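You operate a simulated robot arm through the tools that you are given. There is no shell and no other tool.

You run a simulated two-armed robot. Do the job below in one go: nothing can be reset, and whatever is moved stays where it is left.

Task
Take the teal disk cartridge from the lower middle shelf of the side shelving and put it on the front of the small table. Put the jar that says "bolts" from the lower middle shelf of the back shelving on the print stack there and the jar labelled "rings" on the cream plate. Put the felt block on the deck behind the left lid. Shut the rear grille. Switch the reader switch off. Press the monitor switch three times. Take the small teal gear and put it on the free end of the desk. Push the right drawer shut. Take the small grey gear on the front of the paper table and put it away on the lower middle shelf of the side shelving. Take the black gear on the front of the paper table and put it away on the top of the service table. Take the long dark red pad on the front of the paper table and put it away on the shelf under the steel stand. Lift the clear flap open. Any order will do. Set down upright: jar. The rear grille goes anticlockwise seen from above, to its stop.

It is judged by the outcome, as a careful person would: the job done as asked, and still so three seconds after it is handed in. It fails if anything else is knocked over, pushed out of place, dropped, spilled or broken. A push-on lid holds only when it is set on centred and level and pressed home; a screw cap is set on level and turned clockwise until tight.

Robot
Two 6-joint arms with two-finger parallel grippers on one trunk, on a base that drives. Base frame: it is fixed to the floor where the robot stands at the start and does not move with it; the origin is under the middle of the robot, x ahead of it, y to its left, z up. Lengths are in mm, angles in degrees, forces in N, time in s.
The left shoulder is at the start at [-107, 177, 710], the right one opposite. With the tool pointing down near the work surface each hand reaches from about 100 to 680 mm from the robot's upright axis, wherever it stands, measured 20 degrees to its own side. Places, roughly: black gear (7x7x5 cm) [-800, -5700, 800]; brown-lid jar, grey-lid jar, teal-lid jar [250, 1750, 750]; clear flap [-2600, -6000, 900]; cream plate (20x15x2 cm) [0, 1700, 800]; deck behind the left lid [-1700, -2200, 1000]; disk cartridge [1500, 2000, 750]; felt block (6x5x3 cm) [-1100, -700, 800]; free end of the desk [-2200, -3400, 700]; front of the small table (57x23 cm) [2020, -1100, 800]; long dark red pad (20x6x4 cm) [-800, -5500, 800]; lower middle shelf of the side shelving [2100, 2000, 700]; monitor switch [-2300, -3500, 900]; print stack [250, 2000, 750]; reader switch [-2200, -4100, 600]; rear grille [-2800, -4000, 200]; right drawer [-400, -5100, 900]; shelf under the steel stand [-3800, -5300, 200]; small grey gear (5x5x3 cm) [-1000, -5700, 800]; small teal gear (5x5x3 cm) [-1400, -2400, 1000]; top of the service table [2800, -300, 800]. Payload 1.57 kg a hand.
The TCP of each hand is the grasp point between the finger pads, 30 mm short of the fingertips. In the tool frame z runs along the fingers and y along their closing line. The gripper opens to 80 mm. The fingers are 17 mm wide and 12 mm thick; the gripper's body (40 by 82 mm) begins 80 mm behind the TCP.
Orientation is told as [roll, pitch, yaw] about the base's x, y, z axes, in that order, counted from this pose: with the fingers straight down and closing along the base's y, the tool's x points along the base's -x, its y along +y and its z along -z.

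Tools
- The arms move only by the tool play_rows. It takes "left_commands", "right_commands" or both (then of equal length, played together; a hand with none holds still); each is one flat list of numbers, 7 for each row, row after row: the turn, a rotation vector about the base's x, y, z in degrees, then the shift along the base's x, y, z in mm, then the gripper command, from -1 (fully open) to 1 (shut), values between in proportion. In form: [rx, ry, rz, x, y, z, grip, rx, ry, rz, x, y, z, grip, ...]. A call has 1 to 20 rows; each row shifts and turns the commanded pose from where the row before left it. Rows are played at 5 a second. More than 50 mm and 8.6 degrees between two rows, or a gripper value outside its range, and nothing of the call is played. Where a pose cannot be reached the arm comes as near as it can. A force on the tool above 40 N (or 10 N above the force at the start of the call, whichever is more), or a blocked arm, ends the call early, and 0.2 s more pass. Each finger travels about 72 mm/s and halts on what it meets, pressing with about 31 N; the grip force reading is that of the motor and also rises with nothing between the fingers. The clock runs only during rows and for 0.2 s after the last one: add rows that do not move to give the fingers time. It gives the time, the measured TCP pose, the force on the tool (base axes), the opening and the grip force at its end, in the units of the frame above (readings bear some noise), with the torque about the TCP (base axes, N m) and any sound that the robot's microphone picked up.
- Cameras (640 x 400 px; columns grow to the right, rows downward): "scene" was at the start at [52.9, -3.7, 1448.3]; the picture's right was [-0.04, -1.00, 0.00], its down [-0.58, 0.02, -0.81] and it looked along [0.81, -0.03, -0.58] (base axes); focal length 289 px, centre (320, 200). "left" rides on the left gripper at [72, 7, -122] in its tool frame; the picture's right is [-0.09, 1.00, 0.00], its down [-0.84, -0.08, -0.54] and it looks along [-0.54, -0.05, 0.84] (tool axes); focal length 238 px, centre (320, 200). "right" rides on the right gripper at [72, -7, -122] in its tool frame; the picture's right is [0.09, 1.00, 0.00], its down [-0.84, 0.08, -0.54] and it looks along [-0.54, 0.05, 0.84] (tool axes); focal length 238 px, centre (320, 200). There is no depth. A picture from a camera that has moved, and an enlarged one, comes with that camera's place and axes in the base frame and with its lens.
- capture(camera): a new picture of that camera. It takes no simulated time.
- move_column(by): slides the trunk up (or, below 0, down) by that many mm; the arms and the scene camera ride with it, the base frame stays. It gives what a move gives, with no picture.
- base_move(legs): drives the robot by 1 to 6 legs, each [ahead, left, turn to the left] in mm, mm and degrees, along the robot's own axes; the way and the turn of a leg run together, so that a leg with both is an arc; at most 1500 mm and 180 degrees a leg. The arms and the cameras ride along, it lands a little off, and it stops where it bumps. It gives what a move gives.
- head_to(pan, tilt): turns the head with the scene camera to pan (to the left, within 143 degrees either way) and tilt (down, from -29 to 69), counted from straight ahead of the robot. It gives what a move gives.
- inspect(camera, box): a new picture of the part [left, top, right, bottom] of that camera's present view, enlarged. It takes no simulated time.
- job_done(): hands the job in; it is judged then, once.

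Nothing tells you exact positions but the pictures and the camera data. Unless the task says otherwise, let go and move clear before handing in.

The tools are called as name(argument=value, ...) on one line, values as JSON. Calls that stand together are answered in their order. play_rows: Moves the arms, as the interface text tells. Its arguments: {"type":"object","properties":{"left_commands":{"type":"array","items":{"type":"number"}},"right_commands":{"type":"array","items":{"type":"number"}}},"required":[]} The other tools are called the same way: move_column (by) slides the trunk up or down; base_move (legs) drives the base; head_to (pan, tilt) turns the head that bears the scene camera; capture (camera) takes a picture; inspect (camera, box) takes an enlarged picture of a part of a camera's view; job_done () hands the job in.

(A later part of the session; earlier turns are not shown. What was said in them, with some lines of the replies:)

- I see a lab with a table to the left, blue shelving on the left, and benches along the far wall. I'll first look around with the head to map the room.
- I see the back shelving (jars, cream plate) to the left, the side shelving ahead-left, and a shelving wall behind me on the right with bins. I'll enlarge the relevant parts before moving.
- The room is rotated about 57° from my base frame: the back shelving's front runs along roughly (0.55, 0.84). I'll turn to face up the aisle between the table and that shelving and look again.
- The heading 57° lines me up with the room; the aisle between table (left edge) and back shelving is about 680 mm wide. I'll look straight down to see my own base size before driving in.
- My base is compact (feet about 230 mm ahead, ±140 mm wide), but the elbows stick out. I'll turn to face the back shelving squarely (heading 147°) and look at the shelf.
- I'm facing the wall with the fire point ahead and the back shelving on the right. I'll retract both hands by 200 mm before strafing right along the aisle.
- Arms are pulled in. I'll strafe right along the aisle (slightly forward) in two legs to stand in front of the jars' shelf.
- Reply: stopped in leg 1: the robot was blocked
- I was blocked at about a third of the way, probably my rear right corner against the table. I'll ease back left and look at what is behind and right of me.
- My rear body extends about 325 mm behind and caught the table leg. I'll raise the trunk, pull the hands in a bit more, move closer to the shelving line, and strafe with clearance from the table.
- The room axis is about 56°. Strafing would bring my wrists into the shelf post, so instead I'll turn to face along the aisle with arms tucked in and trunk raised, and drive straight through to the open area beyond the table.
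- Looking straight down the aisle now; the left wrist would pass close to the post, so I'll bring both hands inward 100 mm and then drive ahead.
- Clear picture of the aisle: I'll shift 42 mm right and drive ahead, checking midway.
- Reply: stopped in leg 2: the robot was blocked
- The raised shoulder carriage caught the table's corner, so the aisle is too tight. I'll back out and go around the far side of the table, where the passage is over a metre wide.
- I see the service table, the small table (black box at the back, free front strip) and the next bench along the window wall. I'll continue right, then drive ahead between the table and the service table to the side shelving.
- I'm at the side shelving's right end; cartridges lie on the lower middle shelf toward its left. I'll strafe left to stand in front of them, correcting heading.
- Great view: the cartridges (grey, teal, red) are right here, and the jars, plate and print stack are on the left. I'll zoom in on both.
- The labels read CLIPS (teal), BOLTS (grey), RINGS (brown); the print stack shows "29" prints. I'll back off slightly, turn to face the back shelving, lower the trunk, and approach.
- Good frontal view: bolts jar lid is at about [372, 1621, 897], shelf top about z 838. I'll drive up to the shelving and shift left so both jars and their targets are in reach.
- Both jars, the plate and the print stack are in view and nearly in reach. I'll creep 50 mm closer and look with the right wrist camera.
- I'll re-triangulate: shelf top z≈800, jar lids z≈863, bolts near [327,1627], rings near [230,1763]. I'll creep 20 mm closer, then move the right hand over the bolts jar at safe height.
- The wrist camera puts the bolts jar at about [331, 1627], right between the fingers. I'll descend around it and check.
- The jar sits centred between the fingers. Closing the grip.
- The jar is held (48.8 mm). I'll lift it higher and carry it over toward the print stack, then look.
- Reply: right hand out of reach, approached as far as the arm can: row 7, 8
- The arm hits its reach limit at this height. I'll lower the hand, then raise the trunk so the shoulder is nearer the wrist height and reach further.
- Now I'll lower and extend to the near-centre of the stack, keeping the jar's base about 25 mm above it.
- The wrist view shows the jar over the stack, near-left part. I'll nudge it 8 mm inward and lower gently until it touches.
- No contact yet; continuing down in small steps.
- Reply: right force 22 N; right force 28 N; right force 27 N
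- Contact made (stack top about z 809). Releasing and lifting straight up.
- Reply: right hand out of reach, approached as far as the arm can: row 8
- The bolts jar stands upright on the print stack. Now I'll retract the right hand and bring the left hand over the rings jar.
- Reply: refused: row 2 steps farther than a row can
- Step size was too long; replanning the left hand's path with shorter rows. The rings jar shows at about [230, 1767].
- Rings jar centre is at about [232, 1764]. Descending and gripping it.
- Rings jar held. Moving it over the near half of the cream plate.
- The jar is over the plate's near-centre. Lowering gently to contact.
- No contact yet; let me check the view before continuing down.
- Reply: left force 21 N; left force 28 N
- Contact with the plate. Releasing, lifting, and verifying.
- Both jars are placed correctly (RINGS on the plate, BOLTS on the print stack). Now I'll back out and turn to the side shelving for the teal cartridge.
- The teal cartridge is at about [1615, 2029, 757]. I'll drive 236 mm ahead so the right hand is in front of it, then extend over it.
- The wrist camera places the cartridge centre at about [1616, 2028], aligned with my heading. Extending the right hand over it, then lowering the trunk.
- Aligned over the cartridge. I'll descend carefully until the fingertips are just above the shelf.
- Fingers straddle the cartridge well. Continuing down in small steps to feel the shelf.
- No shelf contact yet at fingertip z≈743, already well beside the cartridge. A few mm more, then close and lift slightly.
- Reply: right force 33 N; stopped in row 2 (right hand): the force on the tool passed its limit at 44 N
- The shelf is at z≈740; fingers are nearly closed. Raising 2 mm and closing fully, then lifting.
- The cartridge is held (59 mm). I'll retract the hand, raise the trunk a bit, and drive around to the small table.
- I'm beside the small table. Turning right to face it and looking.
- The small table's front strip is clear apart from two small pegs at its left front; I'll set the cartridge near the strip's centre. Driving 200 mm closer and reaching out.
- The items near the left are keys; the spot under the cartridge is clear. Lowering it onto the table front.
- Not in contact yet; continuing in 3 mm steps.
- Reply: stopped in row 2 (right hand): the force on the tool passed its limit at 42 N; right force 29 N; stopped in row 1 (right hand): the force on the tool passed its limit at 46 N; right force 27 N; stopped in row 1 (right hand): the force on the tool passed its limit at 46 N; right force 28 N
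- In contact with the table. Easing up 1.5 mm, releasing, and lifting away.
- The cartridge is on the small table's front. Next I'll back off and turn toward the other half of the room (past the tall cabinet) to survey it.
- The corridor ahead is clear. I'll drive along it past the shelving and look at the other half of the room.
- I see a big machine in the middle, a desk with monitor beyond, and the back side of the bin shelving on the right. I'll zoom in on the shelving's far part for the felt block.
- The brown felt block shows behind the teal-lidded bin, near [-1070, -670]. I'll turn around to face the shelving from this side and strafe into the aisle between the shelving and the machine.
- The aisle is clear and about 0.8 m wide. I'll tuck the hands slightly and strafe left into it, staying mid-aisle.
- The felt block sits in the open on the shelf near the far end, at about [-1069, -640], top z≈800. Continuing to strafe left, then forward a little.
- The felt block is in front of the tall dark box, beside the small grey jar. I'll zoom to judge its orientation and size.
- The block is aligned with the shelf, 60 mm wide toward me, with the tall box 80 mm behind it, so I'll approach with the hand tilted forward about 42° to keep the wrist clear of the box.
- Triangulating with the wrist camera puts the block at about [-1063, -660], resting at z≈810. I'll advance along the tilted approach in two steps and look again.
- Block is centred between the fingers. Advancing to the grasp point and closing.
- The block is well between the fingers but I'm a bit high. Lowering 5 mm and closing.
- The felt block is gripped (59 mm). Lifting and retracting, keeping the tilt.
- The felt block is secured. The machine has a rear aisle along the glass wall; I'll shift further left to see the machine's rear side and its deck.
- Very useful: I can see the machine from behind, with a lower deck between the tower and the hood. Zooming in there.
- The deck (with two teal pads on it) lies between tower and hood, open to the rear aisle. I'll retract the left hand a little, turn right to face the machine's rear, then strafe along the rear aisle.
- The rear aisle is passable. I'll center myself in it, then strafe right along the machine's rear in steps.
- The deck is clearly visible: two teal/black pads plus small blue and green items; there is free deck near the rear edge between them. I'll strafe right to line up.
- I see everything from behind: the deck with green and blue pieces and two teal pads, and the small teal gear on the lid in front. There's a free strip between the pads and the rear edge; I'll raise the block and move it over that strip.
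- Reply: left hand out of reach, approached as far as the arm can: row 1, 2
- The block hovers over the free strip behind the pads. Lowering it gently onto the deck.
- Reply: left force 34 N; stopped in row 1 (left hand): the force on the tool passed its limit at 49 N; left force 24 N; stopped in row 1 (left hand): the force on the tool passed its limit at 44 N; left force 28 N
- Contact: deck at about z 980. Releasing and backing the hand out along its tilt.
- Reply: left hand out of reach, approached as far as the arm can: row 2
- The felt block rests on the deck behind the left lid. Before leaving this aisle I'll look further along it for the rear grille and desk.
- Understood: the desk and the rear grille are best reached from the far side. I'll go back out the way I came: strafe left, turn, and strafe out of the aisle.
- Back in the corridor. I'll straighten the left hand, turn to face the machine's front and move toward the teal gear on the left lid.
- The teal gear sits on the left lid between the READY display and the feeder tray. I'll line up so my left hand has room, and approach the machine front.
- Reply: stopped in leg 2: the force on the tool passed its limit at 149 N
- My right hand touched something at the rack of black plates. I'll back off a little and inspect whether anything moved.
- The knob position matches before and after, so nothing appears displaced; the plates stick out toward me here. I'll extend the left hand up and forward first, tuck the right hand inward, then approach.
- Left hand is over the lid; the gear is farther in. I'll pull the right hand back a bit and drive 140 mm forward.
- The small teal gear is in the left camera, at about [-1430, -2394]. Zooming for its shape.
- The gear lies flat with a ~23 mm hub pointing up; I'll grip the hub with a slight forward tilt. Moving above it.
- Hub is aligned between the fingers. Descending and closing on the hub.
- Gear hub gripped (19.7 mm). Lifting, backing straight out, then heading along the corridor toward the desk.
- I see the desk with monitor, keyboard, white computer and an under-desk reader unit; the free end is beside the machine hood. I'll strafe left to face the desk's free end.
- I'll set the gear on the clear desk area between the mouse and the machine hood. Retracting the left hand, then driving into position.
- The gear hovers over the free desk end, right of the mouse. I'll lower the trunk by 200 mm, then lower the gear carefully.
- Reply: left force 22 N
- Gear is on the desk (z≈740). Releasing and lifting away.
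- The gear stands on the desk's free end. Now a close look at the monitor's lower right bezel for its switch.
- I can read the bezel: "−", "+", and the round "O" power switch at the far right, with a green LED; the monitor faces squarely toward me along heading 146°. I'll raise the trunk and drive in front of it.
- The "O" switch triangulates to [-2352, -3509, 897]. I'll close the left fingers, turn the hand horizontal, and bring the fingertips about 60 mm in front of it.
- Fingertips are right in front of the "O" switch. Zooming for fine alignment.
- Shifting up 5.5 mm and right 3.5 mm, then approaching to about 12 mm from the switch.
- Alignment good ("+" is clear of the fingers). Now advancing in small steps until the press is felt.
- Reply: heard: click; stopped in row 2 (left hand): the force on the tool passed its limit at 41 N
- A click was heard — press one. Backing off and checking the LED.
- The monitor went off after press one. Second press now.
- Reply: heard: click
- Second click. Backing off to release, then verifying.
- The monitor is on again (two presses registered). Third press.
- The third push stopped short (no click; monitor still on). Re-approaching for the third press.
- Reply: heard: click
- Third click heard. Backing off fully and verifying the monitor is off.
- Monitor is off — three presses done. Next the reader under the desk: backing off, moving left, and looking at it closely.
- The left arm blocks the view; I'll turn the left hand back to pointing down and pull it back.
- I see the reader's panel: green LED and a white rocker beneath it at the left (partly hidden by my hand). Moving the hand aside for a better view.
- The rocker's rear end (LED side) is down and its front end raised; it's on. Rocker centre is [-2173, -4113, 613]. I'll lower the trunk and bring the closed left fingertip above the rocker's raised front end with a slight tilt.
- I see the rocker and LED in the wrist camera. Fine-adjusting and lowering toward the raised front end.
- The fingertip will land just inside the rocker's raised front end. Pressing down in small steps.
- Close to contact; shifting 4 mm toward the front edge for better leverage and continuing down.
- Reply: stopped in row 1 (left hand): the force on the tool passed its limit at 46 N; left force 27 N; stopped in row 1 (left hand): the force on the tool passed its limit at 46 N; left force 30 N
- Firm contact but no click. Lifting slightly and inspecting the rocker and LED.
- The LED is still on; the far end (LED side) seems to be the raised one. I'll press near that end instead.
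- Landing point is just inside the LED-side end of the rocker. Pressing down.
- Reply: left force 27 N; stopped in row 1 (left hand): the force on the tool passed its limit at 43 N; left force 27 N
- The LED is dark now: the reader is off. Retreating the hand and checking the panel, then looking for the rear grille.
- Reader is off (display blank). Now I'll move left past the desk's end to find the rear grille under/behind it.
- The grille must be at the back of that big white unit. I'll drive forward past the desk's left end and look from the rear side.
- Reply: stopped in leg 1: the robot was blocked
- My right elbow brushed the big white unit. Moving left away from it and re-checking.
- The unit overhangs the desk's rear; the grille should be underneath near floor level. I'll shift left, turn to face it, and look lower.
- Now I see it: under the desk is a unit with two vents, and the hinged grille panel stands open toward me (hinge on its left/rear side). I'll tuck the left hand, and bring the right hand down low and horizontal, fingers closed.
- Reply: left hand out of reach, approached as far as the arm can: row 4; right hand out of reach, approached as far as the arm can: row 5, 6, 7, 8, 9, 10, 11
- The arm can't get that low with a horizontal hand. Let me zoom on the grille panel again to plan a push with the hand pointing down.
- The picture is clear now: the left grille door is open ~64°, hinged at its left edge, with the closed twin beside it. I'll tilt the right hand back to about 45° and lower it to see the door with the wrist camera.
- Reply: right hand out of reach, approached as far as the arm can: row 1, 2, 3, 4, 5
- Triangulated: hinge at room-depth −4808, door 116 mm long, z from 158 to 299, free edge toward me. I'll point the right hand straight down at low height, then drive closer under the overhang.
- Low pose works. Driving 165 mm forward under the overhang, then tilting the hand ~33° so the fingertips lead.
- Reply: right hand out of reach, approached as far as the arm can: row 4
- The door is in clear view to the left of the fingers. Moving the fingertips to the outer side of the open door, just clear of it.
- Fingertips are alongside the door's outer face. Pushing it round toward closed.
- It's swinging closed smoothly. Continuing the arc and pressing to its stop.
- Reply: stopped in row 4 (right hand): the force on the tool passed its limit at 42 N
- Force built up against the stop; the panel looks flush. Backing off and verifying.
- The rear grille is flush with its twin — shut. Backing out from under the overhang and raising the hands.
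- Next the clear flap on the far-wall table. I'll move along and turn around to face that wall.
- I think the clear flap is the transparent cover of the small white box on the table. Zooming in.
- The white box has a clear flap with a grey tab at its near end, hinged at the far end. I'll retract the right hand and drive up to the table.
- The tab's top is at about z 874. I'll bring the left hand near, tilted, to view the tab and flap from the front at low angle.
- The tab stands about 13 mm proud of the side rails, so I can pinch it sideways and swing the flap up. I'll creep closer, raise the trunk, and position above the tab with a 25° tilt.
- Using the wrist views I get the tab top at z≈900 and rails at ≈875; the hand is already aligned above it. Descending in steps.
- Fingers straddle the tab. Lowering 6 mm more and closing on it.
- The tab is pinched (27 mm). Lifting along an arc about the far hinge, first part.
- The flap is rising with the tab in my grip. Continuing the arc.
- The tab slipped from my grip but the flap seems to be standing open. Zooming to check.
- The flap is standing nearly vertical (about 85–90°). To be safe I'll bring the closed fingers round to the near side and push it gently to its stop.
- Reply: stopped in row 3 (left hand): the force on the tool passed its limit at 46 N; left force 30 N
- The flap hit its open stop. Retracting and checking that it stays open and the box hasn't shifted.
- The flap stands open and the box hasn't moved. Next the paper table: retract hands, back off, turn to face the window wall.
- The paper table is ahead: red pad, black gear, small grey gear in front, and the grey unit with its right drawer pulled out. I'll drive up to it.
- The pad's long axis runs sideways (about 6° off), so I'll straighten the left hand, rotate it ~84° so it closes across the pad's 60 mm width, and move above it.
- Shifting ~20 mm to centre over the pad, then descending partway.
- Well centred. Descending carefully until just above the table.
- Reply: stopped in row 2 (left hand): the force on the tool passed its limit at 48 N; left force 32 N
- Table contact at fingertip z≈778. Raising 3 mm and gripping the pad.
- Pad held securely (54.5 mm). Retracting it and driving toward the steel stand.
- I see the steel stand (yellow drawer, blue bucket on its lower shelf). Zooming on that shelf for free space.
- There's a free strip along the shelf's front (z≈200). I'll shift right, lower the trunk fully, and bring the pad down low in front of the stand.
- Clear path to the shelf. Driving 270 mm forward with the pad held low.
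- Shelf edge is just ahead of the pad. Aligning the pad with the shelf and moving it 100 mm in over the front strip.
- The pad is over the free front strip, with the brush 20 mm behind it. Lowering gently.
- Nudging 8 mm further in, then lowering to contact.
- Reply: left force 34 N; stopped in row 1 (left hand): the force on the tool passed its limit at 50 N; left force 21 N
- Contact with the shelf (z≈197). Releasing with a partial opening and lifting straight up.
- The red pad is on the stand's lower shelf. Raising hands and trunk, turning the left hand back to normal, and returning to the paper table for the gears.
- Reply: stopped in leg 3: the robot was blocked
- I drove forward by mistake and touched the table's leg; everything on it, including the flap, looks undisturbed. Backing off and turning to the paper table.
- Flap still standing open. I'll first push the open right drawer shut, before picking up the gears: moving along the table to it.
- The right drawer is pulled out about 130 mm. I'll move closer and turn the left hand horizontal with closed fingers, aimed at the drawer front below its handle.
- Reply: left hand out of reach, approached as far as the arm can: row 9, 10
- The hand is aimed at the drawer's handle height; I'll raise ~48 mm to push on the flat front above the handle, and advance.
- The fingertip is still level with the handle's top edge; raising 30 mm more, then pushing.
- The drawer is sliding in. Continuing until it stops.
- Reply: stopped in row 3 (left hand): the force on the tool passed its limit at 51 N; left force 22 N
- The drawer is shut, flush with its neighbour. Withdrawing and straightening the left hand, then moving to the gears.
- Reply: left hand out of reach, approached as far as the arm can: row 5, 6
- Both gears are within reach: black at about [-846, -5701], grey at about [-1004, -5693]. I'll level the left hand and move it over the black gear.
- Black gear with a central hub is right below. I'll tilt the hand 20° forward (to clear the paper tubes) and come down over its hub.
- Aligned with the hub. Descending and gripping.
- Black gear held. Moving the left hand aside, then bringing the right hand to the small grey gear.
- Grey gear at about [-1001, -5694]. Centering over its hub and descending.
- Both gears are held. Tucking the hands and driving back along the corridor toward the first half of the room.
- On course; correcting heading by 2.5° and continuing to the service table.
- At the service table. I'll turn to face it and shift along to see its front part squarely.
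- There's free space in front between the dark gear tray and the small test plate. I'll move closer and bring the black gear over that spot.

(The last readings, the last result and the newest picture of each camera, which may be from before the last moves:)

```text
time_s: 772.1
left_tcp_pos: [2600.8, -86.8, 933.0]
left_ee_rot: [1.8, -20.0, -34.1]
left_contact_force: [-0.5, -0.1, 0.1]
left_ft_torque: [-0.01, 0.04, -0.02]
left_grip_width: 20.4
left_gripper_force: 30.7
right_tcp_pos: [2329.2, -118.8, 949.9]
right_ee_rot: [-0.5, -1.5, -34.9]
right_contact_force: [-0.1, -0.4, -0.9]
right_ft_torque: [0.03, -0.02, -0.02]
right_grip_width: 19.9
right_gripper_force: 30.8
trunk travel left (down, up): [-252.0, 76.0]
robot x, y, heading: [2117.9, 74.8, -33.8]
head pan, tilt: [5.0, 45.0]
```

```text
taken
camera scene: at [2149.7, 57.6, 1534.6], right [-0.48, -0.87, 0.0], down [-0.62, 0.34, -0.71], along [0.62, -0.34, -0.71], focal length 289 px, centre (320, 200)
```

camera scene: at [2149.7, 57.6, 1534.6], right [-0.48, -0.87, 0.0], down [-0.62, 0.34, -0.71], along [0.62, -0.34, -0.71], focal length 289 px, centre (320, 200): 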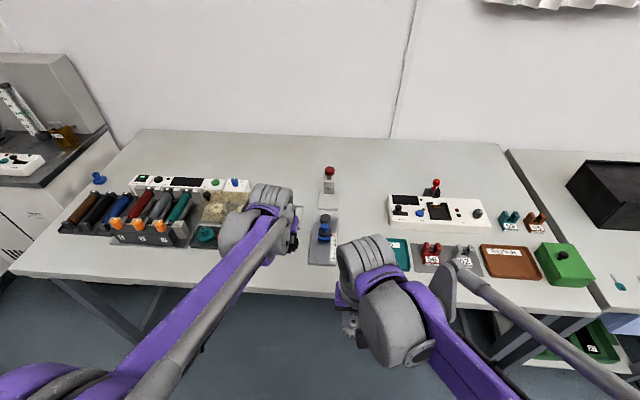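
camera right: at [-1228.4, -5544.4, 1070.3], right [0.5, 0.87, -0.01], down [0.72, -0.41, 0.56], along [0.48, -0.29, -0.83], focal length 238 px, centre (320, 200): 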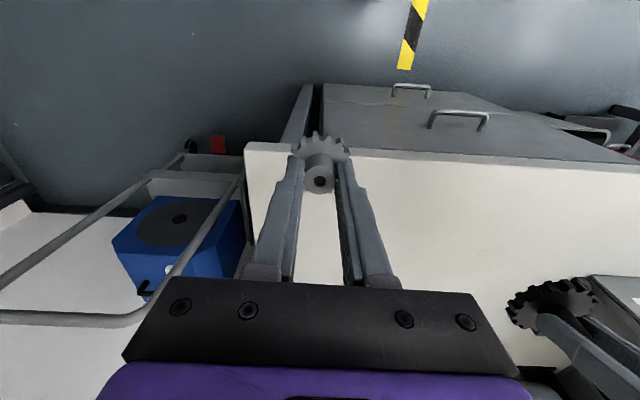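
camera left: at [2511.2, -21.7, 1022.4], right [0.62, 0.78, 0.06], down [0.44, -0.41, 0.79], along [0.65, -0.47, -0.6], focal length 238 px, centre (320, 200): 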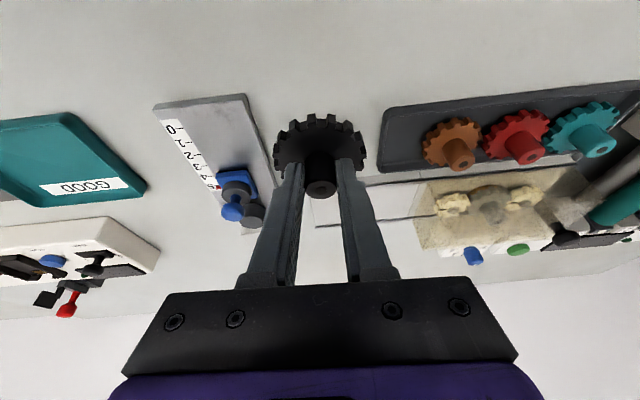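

The landing spot between the test plate and gear tray is clear. Lowering the black gear.

play_rows(left_commands=[0, 0, 0, 0, 0, -35, 1, 0, 0, 0, 0, 0, -30, 1, 0, 0, 0, 0, 0, -5, 1, 0, 0, 0, 0, 0, 0, 1])

play_rows(left_commands=[0, 0, 0, 0, 0, -4, 1, 0, 0, 0, 0, 0, 0, 1])

play_rows(left_commands=[0, 0, 0, 0, 0, -4, 1, 0, 0, 0, 0, 0, 0, 1])

capture(camera="left")

```text
time_s: 772.8
left_tcp_pos: [2602.0, -85.3, 869.5]
left_ee_rot: [1.9, -20.8, -34.3]
left_contact_force: [-5.0, 2.6, 28.5]
left_ft_torque: [0.03, -0.03, 0.01]
left_grip_width: 20.5
left_gripper_force: 31.6
right_tcp_pos: [2328.6, -118.5, 950.8]
right_ee_rot: [-0.4, -1.7, -34.9]
right_contact_force: [0.2, 0.0, -0.4]
right_ft_torque: [0.02, -0.01, 0.03]
right_grip_width: 19.7
right_gripper_force: 30.8
trunk travel left (down, up): [-252.0, 76.0]
robot x, y, heading: [2112.4, 75.5, -34.0]
head pan, tilt: [5.0, 45.0]
stopped in row 3 (left hand): the force on the tool passed its limit at 47 N (the readings are from after the stop); the commanded pose is now the measured one
```

```text
time_s: 773.1
left_tcp_pos: [2601.3, -85.1, 869.3]
left_ee_rot: [1.8, -20.8, -34.4]
left_contact_force: [-5.5, 4.2, 27.8]
left_ft_torque: [0.0, -0.02, 0.02]
left_grip_width: 20.6
left_gripper_force: 30.7
right_tcp_pos: [2327.2, -116.5, 950.4]
right_ee_rot: [-0.4, -1.7, -35.0]
right_contact_force: [0.8, 0.3, -0.5]
right_ft_torque: [0.0, 0.04, -0.01]
right_grip_width: 19.8
right_gripper_force: 30.6
trunk travel left (down, up): [-252.0, 76.0]
robot x, y, heading: [2113.4, 73.6, -34.0]
head pan, tilt: [5.0, 45.0]
stopped in row 1 (left hand): the force on the tool passed its limit at 46 N (the readings are from after the stop); the commanded pose is now the measured one
```

```text
time_s: 773.5
left_tcp_pos: [2600.9, -86.1, 869.4]
left_ee_rot: [2.1, -20.8, -34.4]
left_contact_force: [-7.1, 4.7, 27.2]
left_ft_torque: [0.05, 0.06, 0.02]
left_grip_width: 20.4
left_gripper_force: 31.0
right_tcp_pos: [2329.0, -118.3, 950.3]
right_ee_rot: [-0.4, -1.7, -34.8]
right_contact_force: [0.7, -0.9, 0.2]
right_ft_torque: [0.01, -0.02, 0.01]
right_grip_width: 19.8
right_gripper_force: 30.8
trunk travel left (down, up): [-252.0, 76.0]
robot x, y, heading: [2114.5, 73.4, -33.8]
head pan, tilt: [5.0, 45.0]
stopped in row 1 (left hand): the force on the tool passed its limit at 45 N (the readings are from after the stop); the commanded pose is now the measured one
```

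```text
taken
camera left: at [2510.8, -21.2, 957.2], right [0.62, 0.78, 0.06], down [0.43, -0.41, 0.8], along [0.65, -0.47, -0.59], focal length 238 px, centre (320, 200)
```

left: 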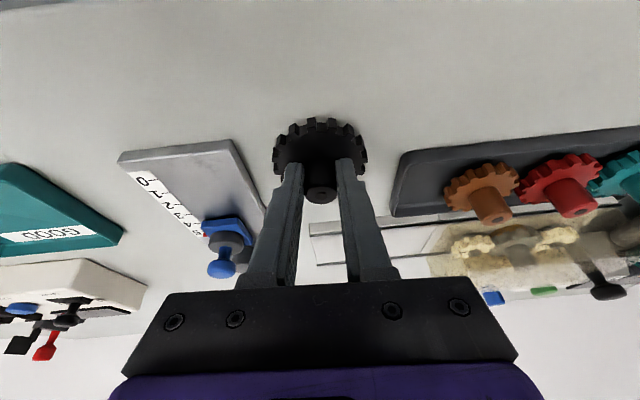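

In contact. Releasing with a small opening and lifting straight up.

play_rows(left_commands=[0, 0, 0, 0, 0, 2, 1, 0, 0, 0, 0, 0, 0, 0.4, 0, 0, 0, 0, 0, 0, 0.15, 0, 0, 0, 0, 0, 0, 0.15, 0, 0, 0, 0, 0, 20, 0.15, 0, 0, 0, 0, 0, 40, 0.15, 0, 0, 0, 0, 0, 40, 0.15])

capture(camera="left")

```text
time_s: 775.0
left_tcp_pos: [2602.9, -87.3, 971.2]
left_ee_rot: [1.9, -20.7, -34.3]
left_contact_force: [0.5, -0.5, 0.2]
left_ft_torque: [0.01, 0.0, 0.0]
left_grip_width: 34.2
left_gripper_force: 0.0
right_tcp_pos: [2330.2, -118.3, 951.3]
right_ee_rot: [-0.5, -1.7, -34.9]
right_contact_force: [-0.3, -0.3, -1.5]
right_ft_torque: [0.02, 0.0, 0.03]
right_grip_width: 19.8
right_gripper_force: 30.8
trunk travel left (down, up): [-252.0, 76.0]
robot x, y, heading: [2113.9, 76.4, -34.1]
head pan, tilt: [5.0, 45.0]
```

```text
taken
camera left: at [2511.9, -22.7, 1058.7], right [0.62, 0.78, 0.06], down [0.43, -0.41, 0.8], along [0.65, -0.47, -0.59], focal length 238 px, centre (320, 200)
```

left: 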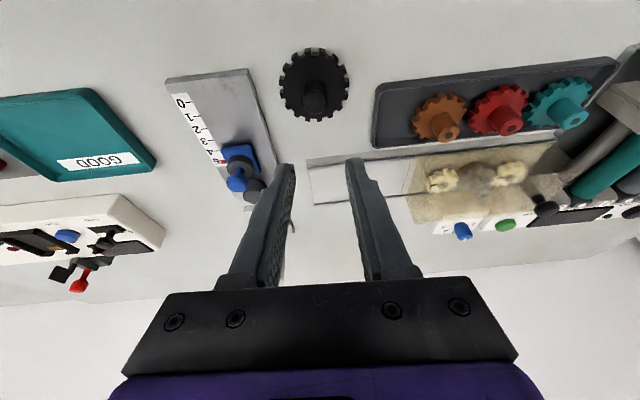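

The black gear stands on the service table. Retracting the left hand and driving to the side shelving with the grey gear.

play_rows(left_commands=[0, 0, 0, -35, 23.5, 0, -1, 0, 0, 0, -35, 23.5, 0, -1, 0, 0, 0, -35, 23.5, 0, -1, 0, 0, 0, -35, 23.5, 0, -1, 0, 0, 0, -35, 23.5, 0, -1, 0, 0, 0, -35, 23.5, 0, -1])

base_move(legs=[[-130, 0, 0], [0, 0, 90.2], [690, 0, 0], [0, 1400, 0]])

head_to(pan=0, tilt=45)

capture(camera="scene")

```text
time_s: 776.5
left_tcp_pos: [2389.3, 55.2, 968.4]
left_ee_rot: [1.9, -20.9, -34.3]
left_contact_force: [0.3, -0.1, 0.0]
left_ft_torque: [-0.02, -0.04, 0.0]
left_grip_width: 80.1
left_gripper_force: 0.0
right_tcp_pos: [2329.1, -118.0, 951.2]
right_ee_rot: [-0.5, -1.6, -34.9]
right_contact_force: [-0.5, -0.1, 0.3]
right_ft_torque: [0.02, 0.01, 0.03]
right_grip_width: 19.9
right_gripper_force: 30.7
trunk travel left (down, up): [-252.0, 76.0]
robot x, y, heading: [2113.8, 74.3, -34.0]
head pan, tilt: [5.0, 45.0]
```

```text
time_s: 797.3
left_tcp_pos: [1234.8, 1812.7, 968.5]
left_ee_rot: [1.8, -20.9, 55.3]
left_contact_force: [0.7, -0.1, -0.3]
left_ft_torque: [0.0, -0.01, -0.01]
left_grip_width: 80.1
left_gripper_force: 0.0
right_tcp_pos: [1406.3, 1750.3, 949.7]
right_ee_rot: [-0.5, -1.6, 54.7]
right_contact_force: [0.6, -0.5, -0.2]
right_ft_torque: [-0.03, 0.02, 0.02]
right_grip_width: 19.6
right_gripper_force: 31.0
trunk travel left (down, up): [-252.0, 76.0]
robot x, y, heading: [1209.1, 1533.8, 55.8]
head pan, tilt: [5.0, 45.0]
```

```text
time_s: 798.0
left_tcp_pos: [1235.1, 1811.1, 968.5]
left_ee_rot: [1.9, -20.8, 55.3]
left_contact_force: [0.5, 0.0, -0.3]
left_ft_torque: [-0.01, -0.03, 0.0]
left_grip_width: 79.8
left_gripper_force: 0.1
right_tcp_pos: [1406.2, 1749.7, 950.5]
right_ee_rot: [-0.4, -1.5, 54.7]
right_contact_force: [-0.4, 0.7, 1.1]
right_ft_torque: [0.0, -0.01, -0.02]
right_grip_width: 19.8
right_gripper_force: 31.1
trunk travel left (down, up): [-252.0, 76.0]
robot x, y, heading: [1213.0, 1534.5, 55.5]
head pan, tilt: [0.0, 45.0]
```

```text
taken
camera scene: at [1231.2, 1567.2, 1534.6], right [0.83, -0.56, 0.0], down [-0.4, -0.58, -0.71], along [0.4, 0.58, -0.71], focal length 289 px, centre (320, 200)
```

scene: 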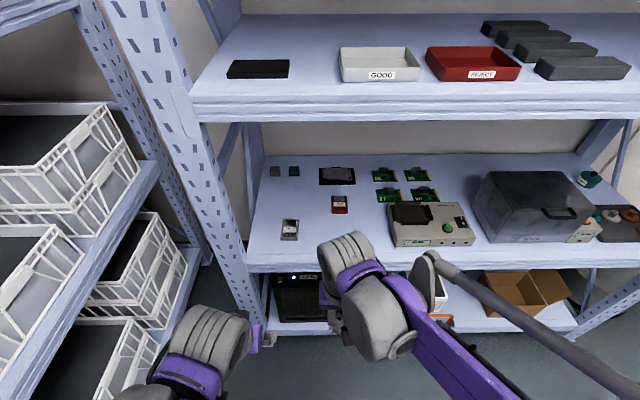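

I'm in front of the side shelving; the former cartridge spot is free. Moving in and bringing the grey gear over it.

base_move(legs=[[150, 0, 0.4]])

play_rows(right_commands=[0, 0, 0, 25.2, 30, 0, 1, 0, 0, 0, 25.2, 30, 0, 1, 0, 0, 0, 25.2, 30, 0, 1, 0, 0, 0, 25.2, 30, 0, 1, 0, 0, 0, 25.2, 30, 0, 1])

move_column(by=-70)

capture(camera="right")

capture(camera="scene")

```text
time_s: 799.3
left_tcp_pos: [1317.4, 1934.2, 968.1]
left_ee_rot: [2.0, -20.8, 55.6]
left_contact_force: [1.0, -0.1, 0.5]
left_ft_torque: [-0.01, 0.01, -0.01]
left_grip_width: 80.2
left_gripper_force: 0.1
right_tcp_pos: [1488.7, 1874.0, 949.4]
right_ee_rot: [-0.5, -1.6, 54.9]
right_contact_force: [0.6, 1.3, 0.6]
right_ft_torque: [0.02, 0.03, 0.0]
right_grip_width: 19.8
right_gripper_force: 31.1
trunk travel left (down, up): [-252.0, 76.0]
robot x, y, heading: [1294.8, 1659.9, 56.0]
head pan, tilt: [0.0, 45.0]
```

```text
time_s: 800.5
left_tcp_pos: [1317.5, 1936.7, 968.0]
left_ee_rot: [1.9, -20.8, 55.6]
left_contact_force: [0.9, -0.1, 0.1]
left_ft_torque: [0.03, 0.01, 0.02]
left_grip_width: 80.1
left_gripper_force: 0.0
right_tcp_pos: [1616.8, 2024.1, 951.0]
right_ee_rot: [-0.4, -1.5, 55.0]
right_contact_force: [0.9, -0.5, -0.2]
right_ft_torque: [-0.03, 0.04, -0.01]
right_grip_width: 19.8
right_gripper_force: 30.8
trunk travel left (down, up): [-252.0, 76.0]
robot x, y, heading: [1295.7, 1660.4, 55.8]
head pan, tilt: [0.0, 45.0]
```

```text
time_s: 801.6
left_tcp_pos: [1317.5, 1935.8, 898.6]
left_ee_rot: [1.9, -20.9, 55.5]
left_contact_force: [0.9, 0.3, -0.5]
left_ft_torque: [0.02, 0.01, 0.0]
left_grip_width: 80.1
left_gripper_force: 0.0
right_tcp_pos: [1615.0, 2022.5, 880.2]
right_ee_rot: [-0.6, -1.6, 55.0]
right_contact_force: [-0.1, -0.4, 0.1]
right_ft_torque: [0.01, 0.0, -0.02]
right_grip_width: 19.7
right_gripper_force: 31.0
trunk travel left (down, up): [-182.0, 146.0]
robot x, y, heading: [1296.2, 1653.6, 55.9]
head pan, tilt: [0.0, 45.0]
```

```text
taken
camera right: at [1576.3, 1958.8, 1000.3], right [-0.87, 0.5, -0.01], down [0.4, 0.72, 0.56], along [0.29, 0.49, -0.83], focal length 238 px, centre (320, 200)
```

right: 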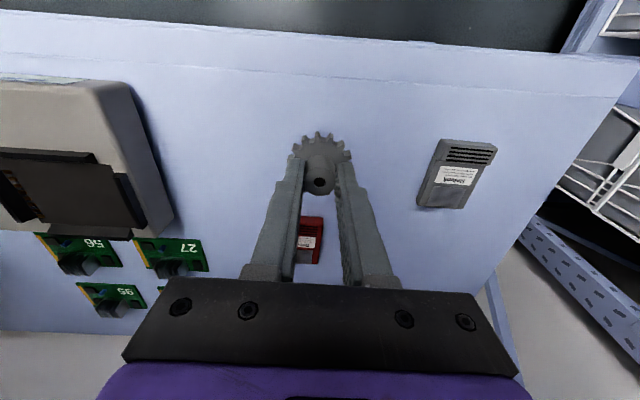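

```text
taken
camera scene: at [1316.3, 1692.7, 1465.8], right [0.83, -0.56, 0.0], down [-0.4, -0.59, -0.71], along [0.4, 0.59, -0.71], focal length 289 px, centre (320, 200)
```

scene: 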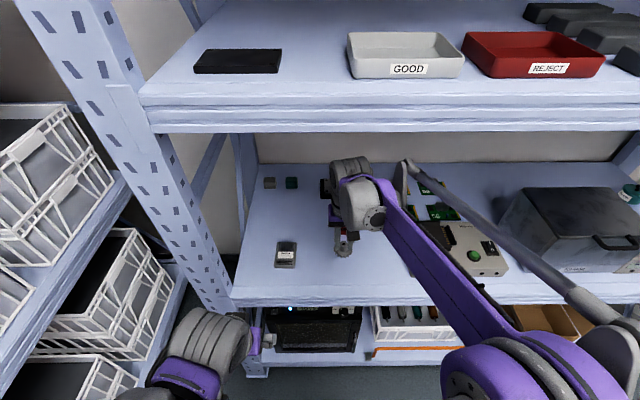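

The gear is over a clear spot on the lower middle shelf. Lowering it.

play_rows(right_commands=[0, 0, 0, 0, 0, -40, 1, 0, 0, 0, 0, 0, -38, 1, 0, 0, 0, 0, 0, -8, 1, 0, 0, 0, 0, 0, 0, 1])

play_rows(right_commands=[0, 0, 0, 0, 0, -4, 1, 0, 0, 0, 0, 0, 0, 1])

play_rows(right_commands=[0, 0, 0, 0, 0, -4, 1, 0, 0, 0, 0, 0, 0, 1])

play_rows(right_commands=[0, 0, 0, 0, 0, -3, 1, 0, 0, 0, 0, 0, 0, 1])

```text
time_s: 802.6
left_tcp_pos: [1318.0, 1933.9, 898.4]
left_ee_rot: [2.0, -20.8, 55.7]
left_contact_force: [-0.4, 0.4, -0.2]
left_ft_torque: [0.0, 0.01, 0.02]
left_grip_width: 80.1
left_gripper_force: 0.0
right_tcp_pos: [1613.8, 2021.3, 793.6]
right_ee_rot: [-0.5, -1.6, 55.1]
right_contact_force: [0.4, 1.3, -0.4]
right_ft_torque: [0.01, 0.01, 0.03]
right_grip_width: 19.6
right_gripper_force: 31.6
trunk travel left (down, up): [-182.0, 146.0]
robot x, y, heading: [1294.2, 1652.8, 55.9]
head pan, tilt: [0.0, 45.0]
```

```text
time_s: 803.2
left_tcp_pos: [1316.8, 1933.8, 898.5]
left_ee_rot: [1.9, -20.8, 55.6]
left_contact_force: [-0.7, -0.4, -0.4]
left_ft_torque: [-0.02, 0.05, 0.02]
left_grip_width: 79.8
left_gripper_force: 0.1
right_tcp_pos: [1614.4, 2022.2, 789.7]
right_ee_rot: [-0.5, -1.6, 55.1]
right_contact_force: [-0.6, -0.9, -0.4]
right_ft_torque: [-0.05, 0.0, 0.03]
right_grip_width: 19.7
right_gripper_force: 30.6
trunk travel left (down, up): [-182.0, 146.0]
robot x, y, heading: [1293.4, 1654.5, 56.1]
head pan, tilt: [0.0, 45.0]
```

```text
time_s: 803.8
left_tcp_pos: [1317.0, 1933.6, 898.8]
left_ee_rot: [1.9, -20.8, 55.5]
left_contact_force: [0.6, 0.5, 0.2]
left_ft_torque: [0.03, 0.02, 0.02]
left_grip_width: 80.0
left_gripper_force: 0.0
right_tcp_pos: [1614.0, 2023.2, 785.6]
right_ee_rot: [-0.5, -1.6, 54.9]
right_contact_force: [0.5, 0.5, 0.5]
right_ft_torque: [-0.02, 0.0, 0.03]
right_grip_width: 19.9
right_gripper_force: 31.0
trunk travel left (down, up): [-182.0, 146.0]
robot x, y, heading: [1294.3, 1656.7, 55.9]
head pan, tilt: [0.0, 45.0]
```

```text
time_s: 804.4
left_tcp_pos: [1316.7, 1933.5, 898.0]
left_ee_rot: [1.9, -20.9, 55.5]
left_contact_force: [-0.5, 0.1, 0.1]
left_ft_torque: [0.0, -0.04, 0.0]
left_grip_width: 79.8
left_gripper_force: 0.1
right_tcp_pos: [1613.5, 2022.8, 782.9]
right_ee_rot: [-0.5, -1.6, 54.9]
right_contact_force: [2.5, 2.6, 23.3]
right_ft_torque: [0.19, -0.05, 0.0]
right_grip_width: 19.6
right_gripper_force: 30.7
trunk travel left (down, up): [-182.0, 146.0]
robot x, y, heading: [1294.2, 1656.6, 55.9]
head pan, tilt: [0.0, 45.0]
```

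Contact with the shelf. Releasing and lifting away.

play_rows(right_commands=[0, 0, 0, 0, 0, 1, 1, 0, 0, 0, 0, 0, 0, 0.4, 0, 0, 0, 0, 0, 0, -0.2, 0, 0, 0, 0, 0, 0, -0.4, 0, 0, 0, 0, 0, 0, -0.4, 0, 0, 0, 0, 0, 20, -0.4, 0, 0, 0, 0, 0, 40, -0.4, 0, 0, 0, 0, 0, 40, -0.4, 0, 0, 0, 0, 0, 30, -0.4])

capture(camera="right")

play_rows(right_commands=[0, 0, 0, -22, -33, 0, -1, 0, 0, 0, -22, -33, 0, -1, 0, 0, 0, -22, -33, 0, -1, 0, 0, 0, -22, -33, 0, -1, 0, 0, 0, -22, -33, 0, -1])

base_move(legs=[[-200, 0, 0]])

move_column(by=120)

capture(camera="scene")

head_to(pan=70, tilt=35)

capture(camera="scene")

```text
time_s: 806.4
left_tcp_pos: [1318.1, 1933.5, 899.1]
left_ee_rot: [1.9, -20.8, 55.6]
left_contact_force: [0.2, -0.3, 1.1]
left_ft_torque: [0.0, 0.0, 0.01]
left_grip_width: 80.2
left_gripper_force: 0.0
right_tcp_pos: [1612.3, 2024.4, 913.9]
right_ee_rot: [-0.5, -1.7, 54.9]
right_contact_force: [0.1, 0.4, -0.7]
right_ft_torque: [-0.02, 0.0, -0.02]
right_grip_width: 55.8
right_gripper_force: 0.2
trunk travel left (down, up): [-182.0, 146.0]
robot x, y, heading: [1296.3, 1652.6, 55.8]
head pan, tilt: [0.0, 45.0]
```

```text
taken
camera right: at [1573.5, 1959.7, 1034.6], right [-0.87, 0.5, -0.01], down [0.4, 0.72, 0.56], along [0.29, 0.49, -0.83], focal length 238 px, centre (320, 200)
```

right: 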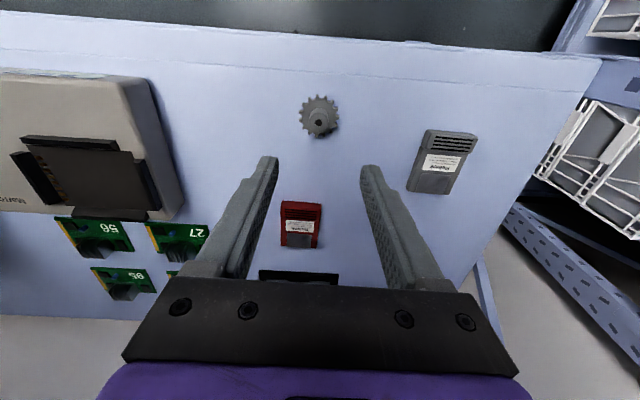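

```text
time_s: 807.6
left_tcp_pos: [1318.3, 1933.1, 898.3]
left_ee_rot: [1.9, -20.9, 55.6]
left_contact_force: [-0.3, 0.9, 0.7]
left_ft_torque: [0.0, -0.02, 0.02]
left_grip_width: 79.9
left_gripper_force: 0.0
right_tcp_pos: [1503.8, 1858.6, 913.2]
right_ee_rot: [-0.5, -1.5, 55.0]
right_contact_force: [0.9, -0.3, 0.7]
right_ft_torque: [0.02, -0.01, 0.03]
right_grip_width: 80.0
right_gripper_force: 0.0
trunk travel left (down, up): [-182.0, 146.0]
robot x, y, heading: [1293.6, 1656.3, 55.8]
head pan, tilt: [0.0, 45.0]
```

```text
time_s: 809.2
left_tcp_pos: [1203.3, 1768.1, 898.2]
left_ee_rot: [2.0, -20.9, 55.7]
left_contact_force: [0.1, -0.2, -0.1]
left_ft_torque: [0.04, -0.02, -0.04]
left_grip_width: 80.0
left_gripper_force: 0.1
right_tcp_pos: [1390.6, 1694.5, 913.1]
right_ee_rot: [-0.5, -1.6, 55.1]
right_contact_force: [-0.1, -0.5, 0.2]
right_ft_torque: [0.01, -0.03, 0.01]
right_grip_width: 80.0
right_gripper_force: 0.2
trunk travel left (down, up): [-182.0, 146.0]
robot x, y, heading: [1182.6, 1489.2, 56.3]
head pan, tilt: [0.0, 45.0]
```

```text
time_s: 810.7
left_tcp_pos: [1203.4, 1766.7, 1017.9]
left_ee_rot: [1.9, -20.8, 55.7]
left_contact_force: [-0.1, -0.7, -0.4]
left_ft_torque: [0.04, -0.01, -0.01]
left_grip_width: 79.7
left_gripper_force: 0.1
right_tcp_pos: [1391.3, 1693.5, 1032.7]
right_ee_rot: [-0.5, -1.7, 55.2]
right_contact_force: [-0.2, -0.7, 0.0]
right_ft_torque: [0.02, -0.01, -0.03]
right_grip_width: 80.0
right_gripper_force: 0.1
trunk travel left (down, up): [-302.0, 26.0]
robot x, y, heading: [1181.2, 1489.9, 56.1]
head pan, tilt: [0.0, 45.0]
```

```text
taken
camera scene: at [1200.2, 1520.8, 1589.4], right [0.83, -0.56, 0.0], down [-0.39, -0.59, -0.71], along [0.39, 0.59, -0.71], focal length 289 px, centre (320, 200)
```

scene: 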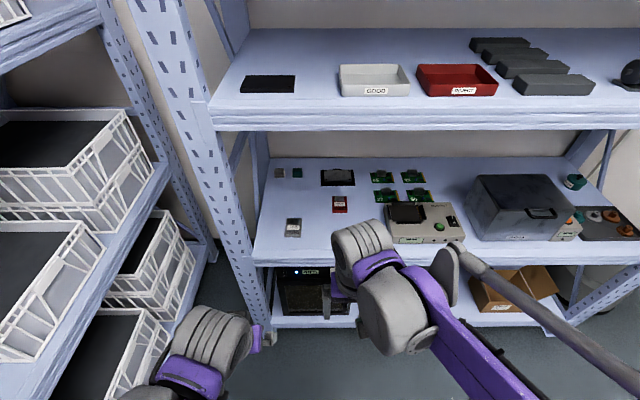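

```text
time_s: 812.1
left_tcp_pos: [1203.4, 1767.9, 1018.9]
left_ee_rot: [1.9, -20.8, 55.7]
left_contact_force: [-0.3, 0.0, 0.8]
left_ft_torque: [0.02, 0.02, -0.02]
left_grip_width: 80.1
left_gripper_force: 0.2
right_tcp_pos: [1391.8, 1693.9, 1032.6]
right_ee_rot: [-0.5, -1.6, 55.2]
right_contact_force: [-0.2, 1.1, 0.1]
right_ft_torque: [0.02, -0.01, -0.01]
right_grip_width: 79.9
right_gripper_force: 0.0
trunk travel left (down, up): [-302.0, 26.0]
robot x, y, heading: [1178.3, 1491.2, 56.4]
head pan, tilt: [70.0, 35.0]
```

```text
taken
camera scene: at [1103.6, 1525.4, 1604.3], right [0.81, 0.59, 0.0], down [0.34, -0.46, -0.82], along [-0.48, 0.66, -0.57], focal length 289 px, centre (320, 200)
```

scene: 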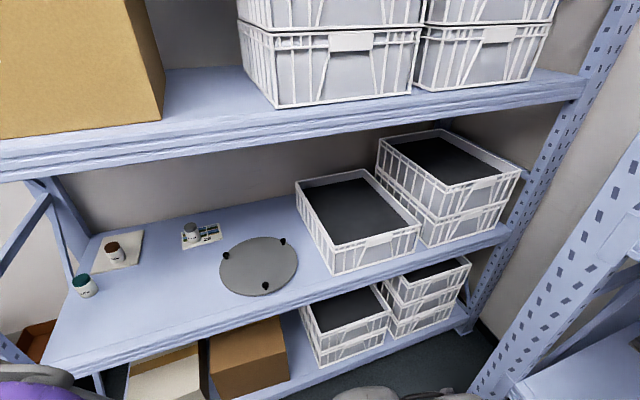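

The grey gear rests on the shelf and both jars are still in place. A last look at the nearby table I bumped early on, and the jars, before handing in.

inspect(camera="scene", box=[60, 200, 300, 320])

head_to(pan=-140, tilt=35)

capture(camera="scene")

head_to(pan=143, tilt=35)

capture(camera="scene")

```text
2.67 times, centred on (180, 260) of scene
camera zoom: at [1103.6, 1525.4, 1604.3], right [0.81, 0.59, 0.0], down [0.34, -0.46, -0.82], along [-0.48, 0.66, -0.57], focal length 772 px, centre (693, 40)
```

zoom: 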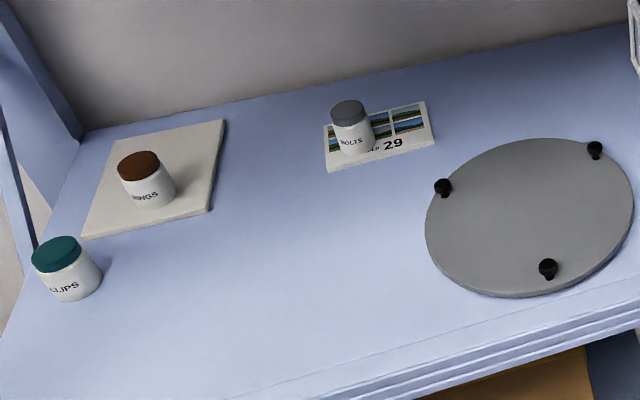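

```text
time_s: 815.2
left_tcp_pos: [1203.9, 1766.6, 1018.0]
left_ee_rot: [1.9, -20.8, 55.8]
left_contact_force: [-0.6, 0.4, -0.1]
left_ft_torque: [0.0, -0.02, -0.03]
left_grip_width: 79.9
left_gripper_force: 0.1
right_tcp_pos: [1391.6, 1695.0, 1032.5]
right_ee_rot: [-0.5, -1.6, 55.2]
right_contact_force: [-0.8, -0.4, 0.2]
right_ft_torque: [0.01, 0.0, 0.01]
right_grip_width: 80.0
right_gripper_force: 0.1
trunk travel left (down, up): [-302.0, 26.0]
robot x, y, heading: [1181.9, 1489.2, 56.0]
head pan, tilt: [-140.0, 35.0]
```

```text
taken
camera scene: at [1164.8, 1366.6, 1604.3], right [-0.99, -0.11, 0.0], down [-0.06, 0.57, -0.82], along [0.09, -0.81, -0.57], focal length 289 px, centre (320, 200)
```

scene: 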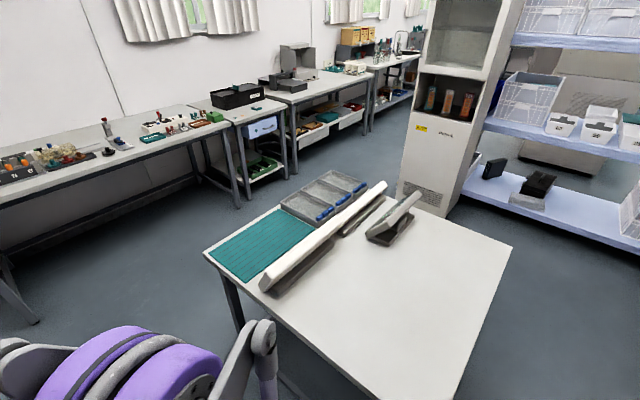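

```text
time_s: 819.1
left_tcp_pos: [1203.4, 1768.3, 1019.0]
left_ee_rot: [2.0, -20.7, 55.8]
left_contact_force: [0.5, 0.3, 0.6]
left_ft_torque: [-0.04, -0.01, -0.02]
left_grip_width: 80.0
left_gripper_force: 0.0
right_tcp_pos: [1391.3, 1694.7, 1033.0]
right_ee_rot: [-0.6, -1.6, 55.2]
right_contact_force: [-0.2, -0.4, -0.3]
right_ft_torque: [0.03, -0.05, 0.01]
right_grip_width: 79.9
right_gripper_force: 0.1
trunk travel left (down, up): [-302.0, 26.0]
robot x, y, heading: [1181.4, 1487.2, 55.9]
head pan, tilt: [143.0, 35.0]
```

```text
taken
camera scene: at [1072.2, 1425.4, 1604.3], right [-0.33, 0.95, 0.0], down [0.54, 0.19, -0.82], along [-0.77, -0.27, -0.57], focal length 289 px, centre (320, 200)
```

scene: 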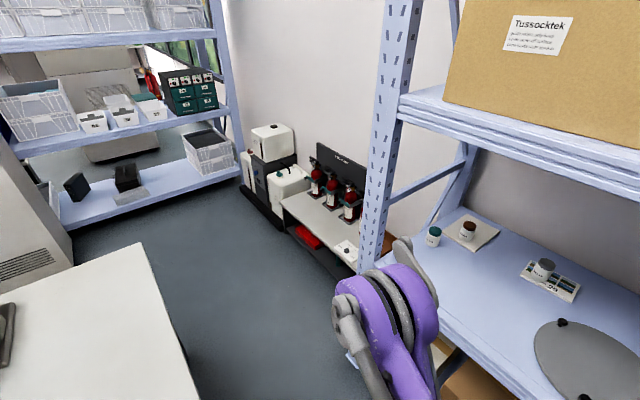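

All items are where they should be: the jars are upright on their targets, and the black gear, cartridge and grey gear are in place. The first table and its contents look undisturbed, and my hands are empty and clear. Handing in.

job_done()

```text
The job is handed in.
```

The job is finished and handed in; I don't have the judging result yet. Each step was checked by camera, force reading or sound as I did it.

**Placed**
- **Teal disk cartridge:** on the front of the small table.
- **Jars:** "bolts" stands upright on the print stack and "rings" upright on the cream plate.
- **Felt block:** on the deck behind the left lid.
- **Small teal gear:** on the free end of the desk, between the mouse and the machine.
- **Black gear:** on top of the service table.
- **Small grey gear:** on the lower middle shelf of the side shelving.
- **Long dark red pad:** on the shelf under the steel stand.

**Operated**
- **Rear grille:** swung anticlockwise to its stop, flush with the grille beside it.
- **Reader switch:** off; its light and display are dark.
- **Monitor switch:** pressed three times, with a click each time; the screen is now off.
- **Right drawer:** pushed shut.
- **Clear flap:** open to its stop and standing on its own.

**Contacts along the way**
- **Table by the start area:** I touched it twice early on. It and the things on it looked undisturbed at the end.
- **Machine front:** my right hand hit something there, most likely the rack of black plates, hard (149 N). The knob on the amber panel beside it measured in the same place before and after, and the plates looked normal. I did not go back to check again.
- **White unit on the desk:** my elbow was stopped against it. It looked unmoved from nearby just afterwards.
- **Table with the clear flap:** I drove into it by mistake, most likely a leg. Everything on it, including the open flap, looked unchanged afterwards.
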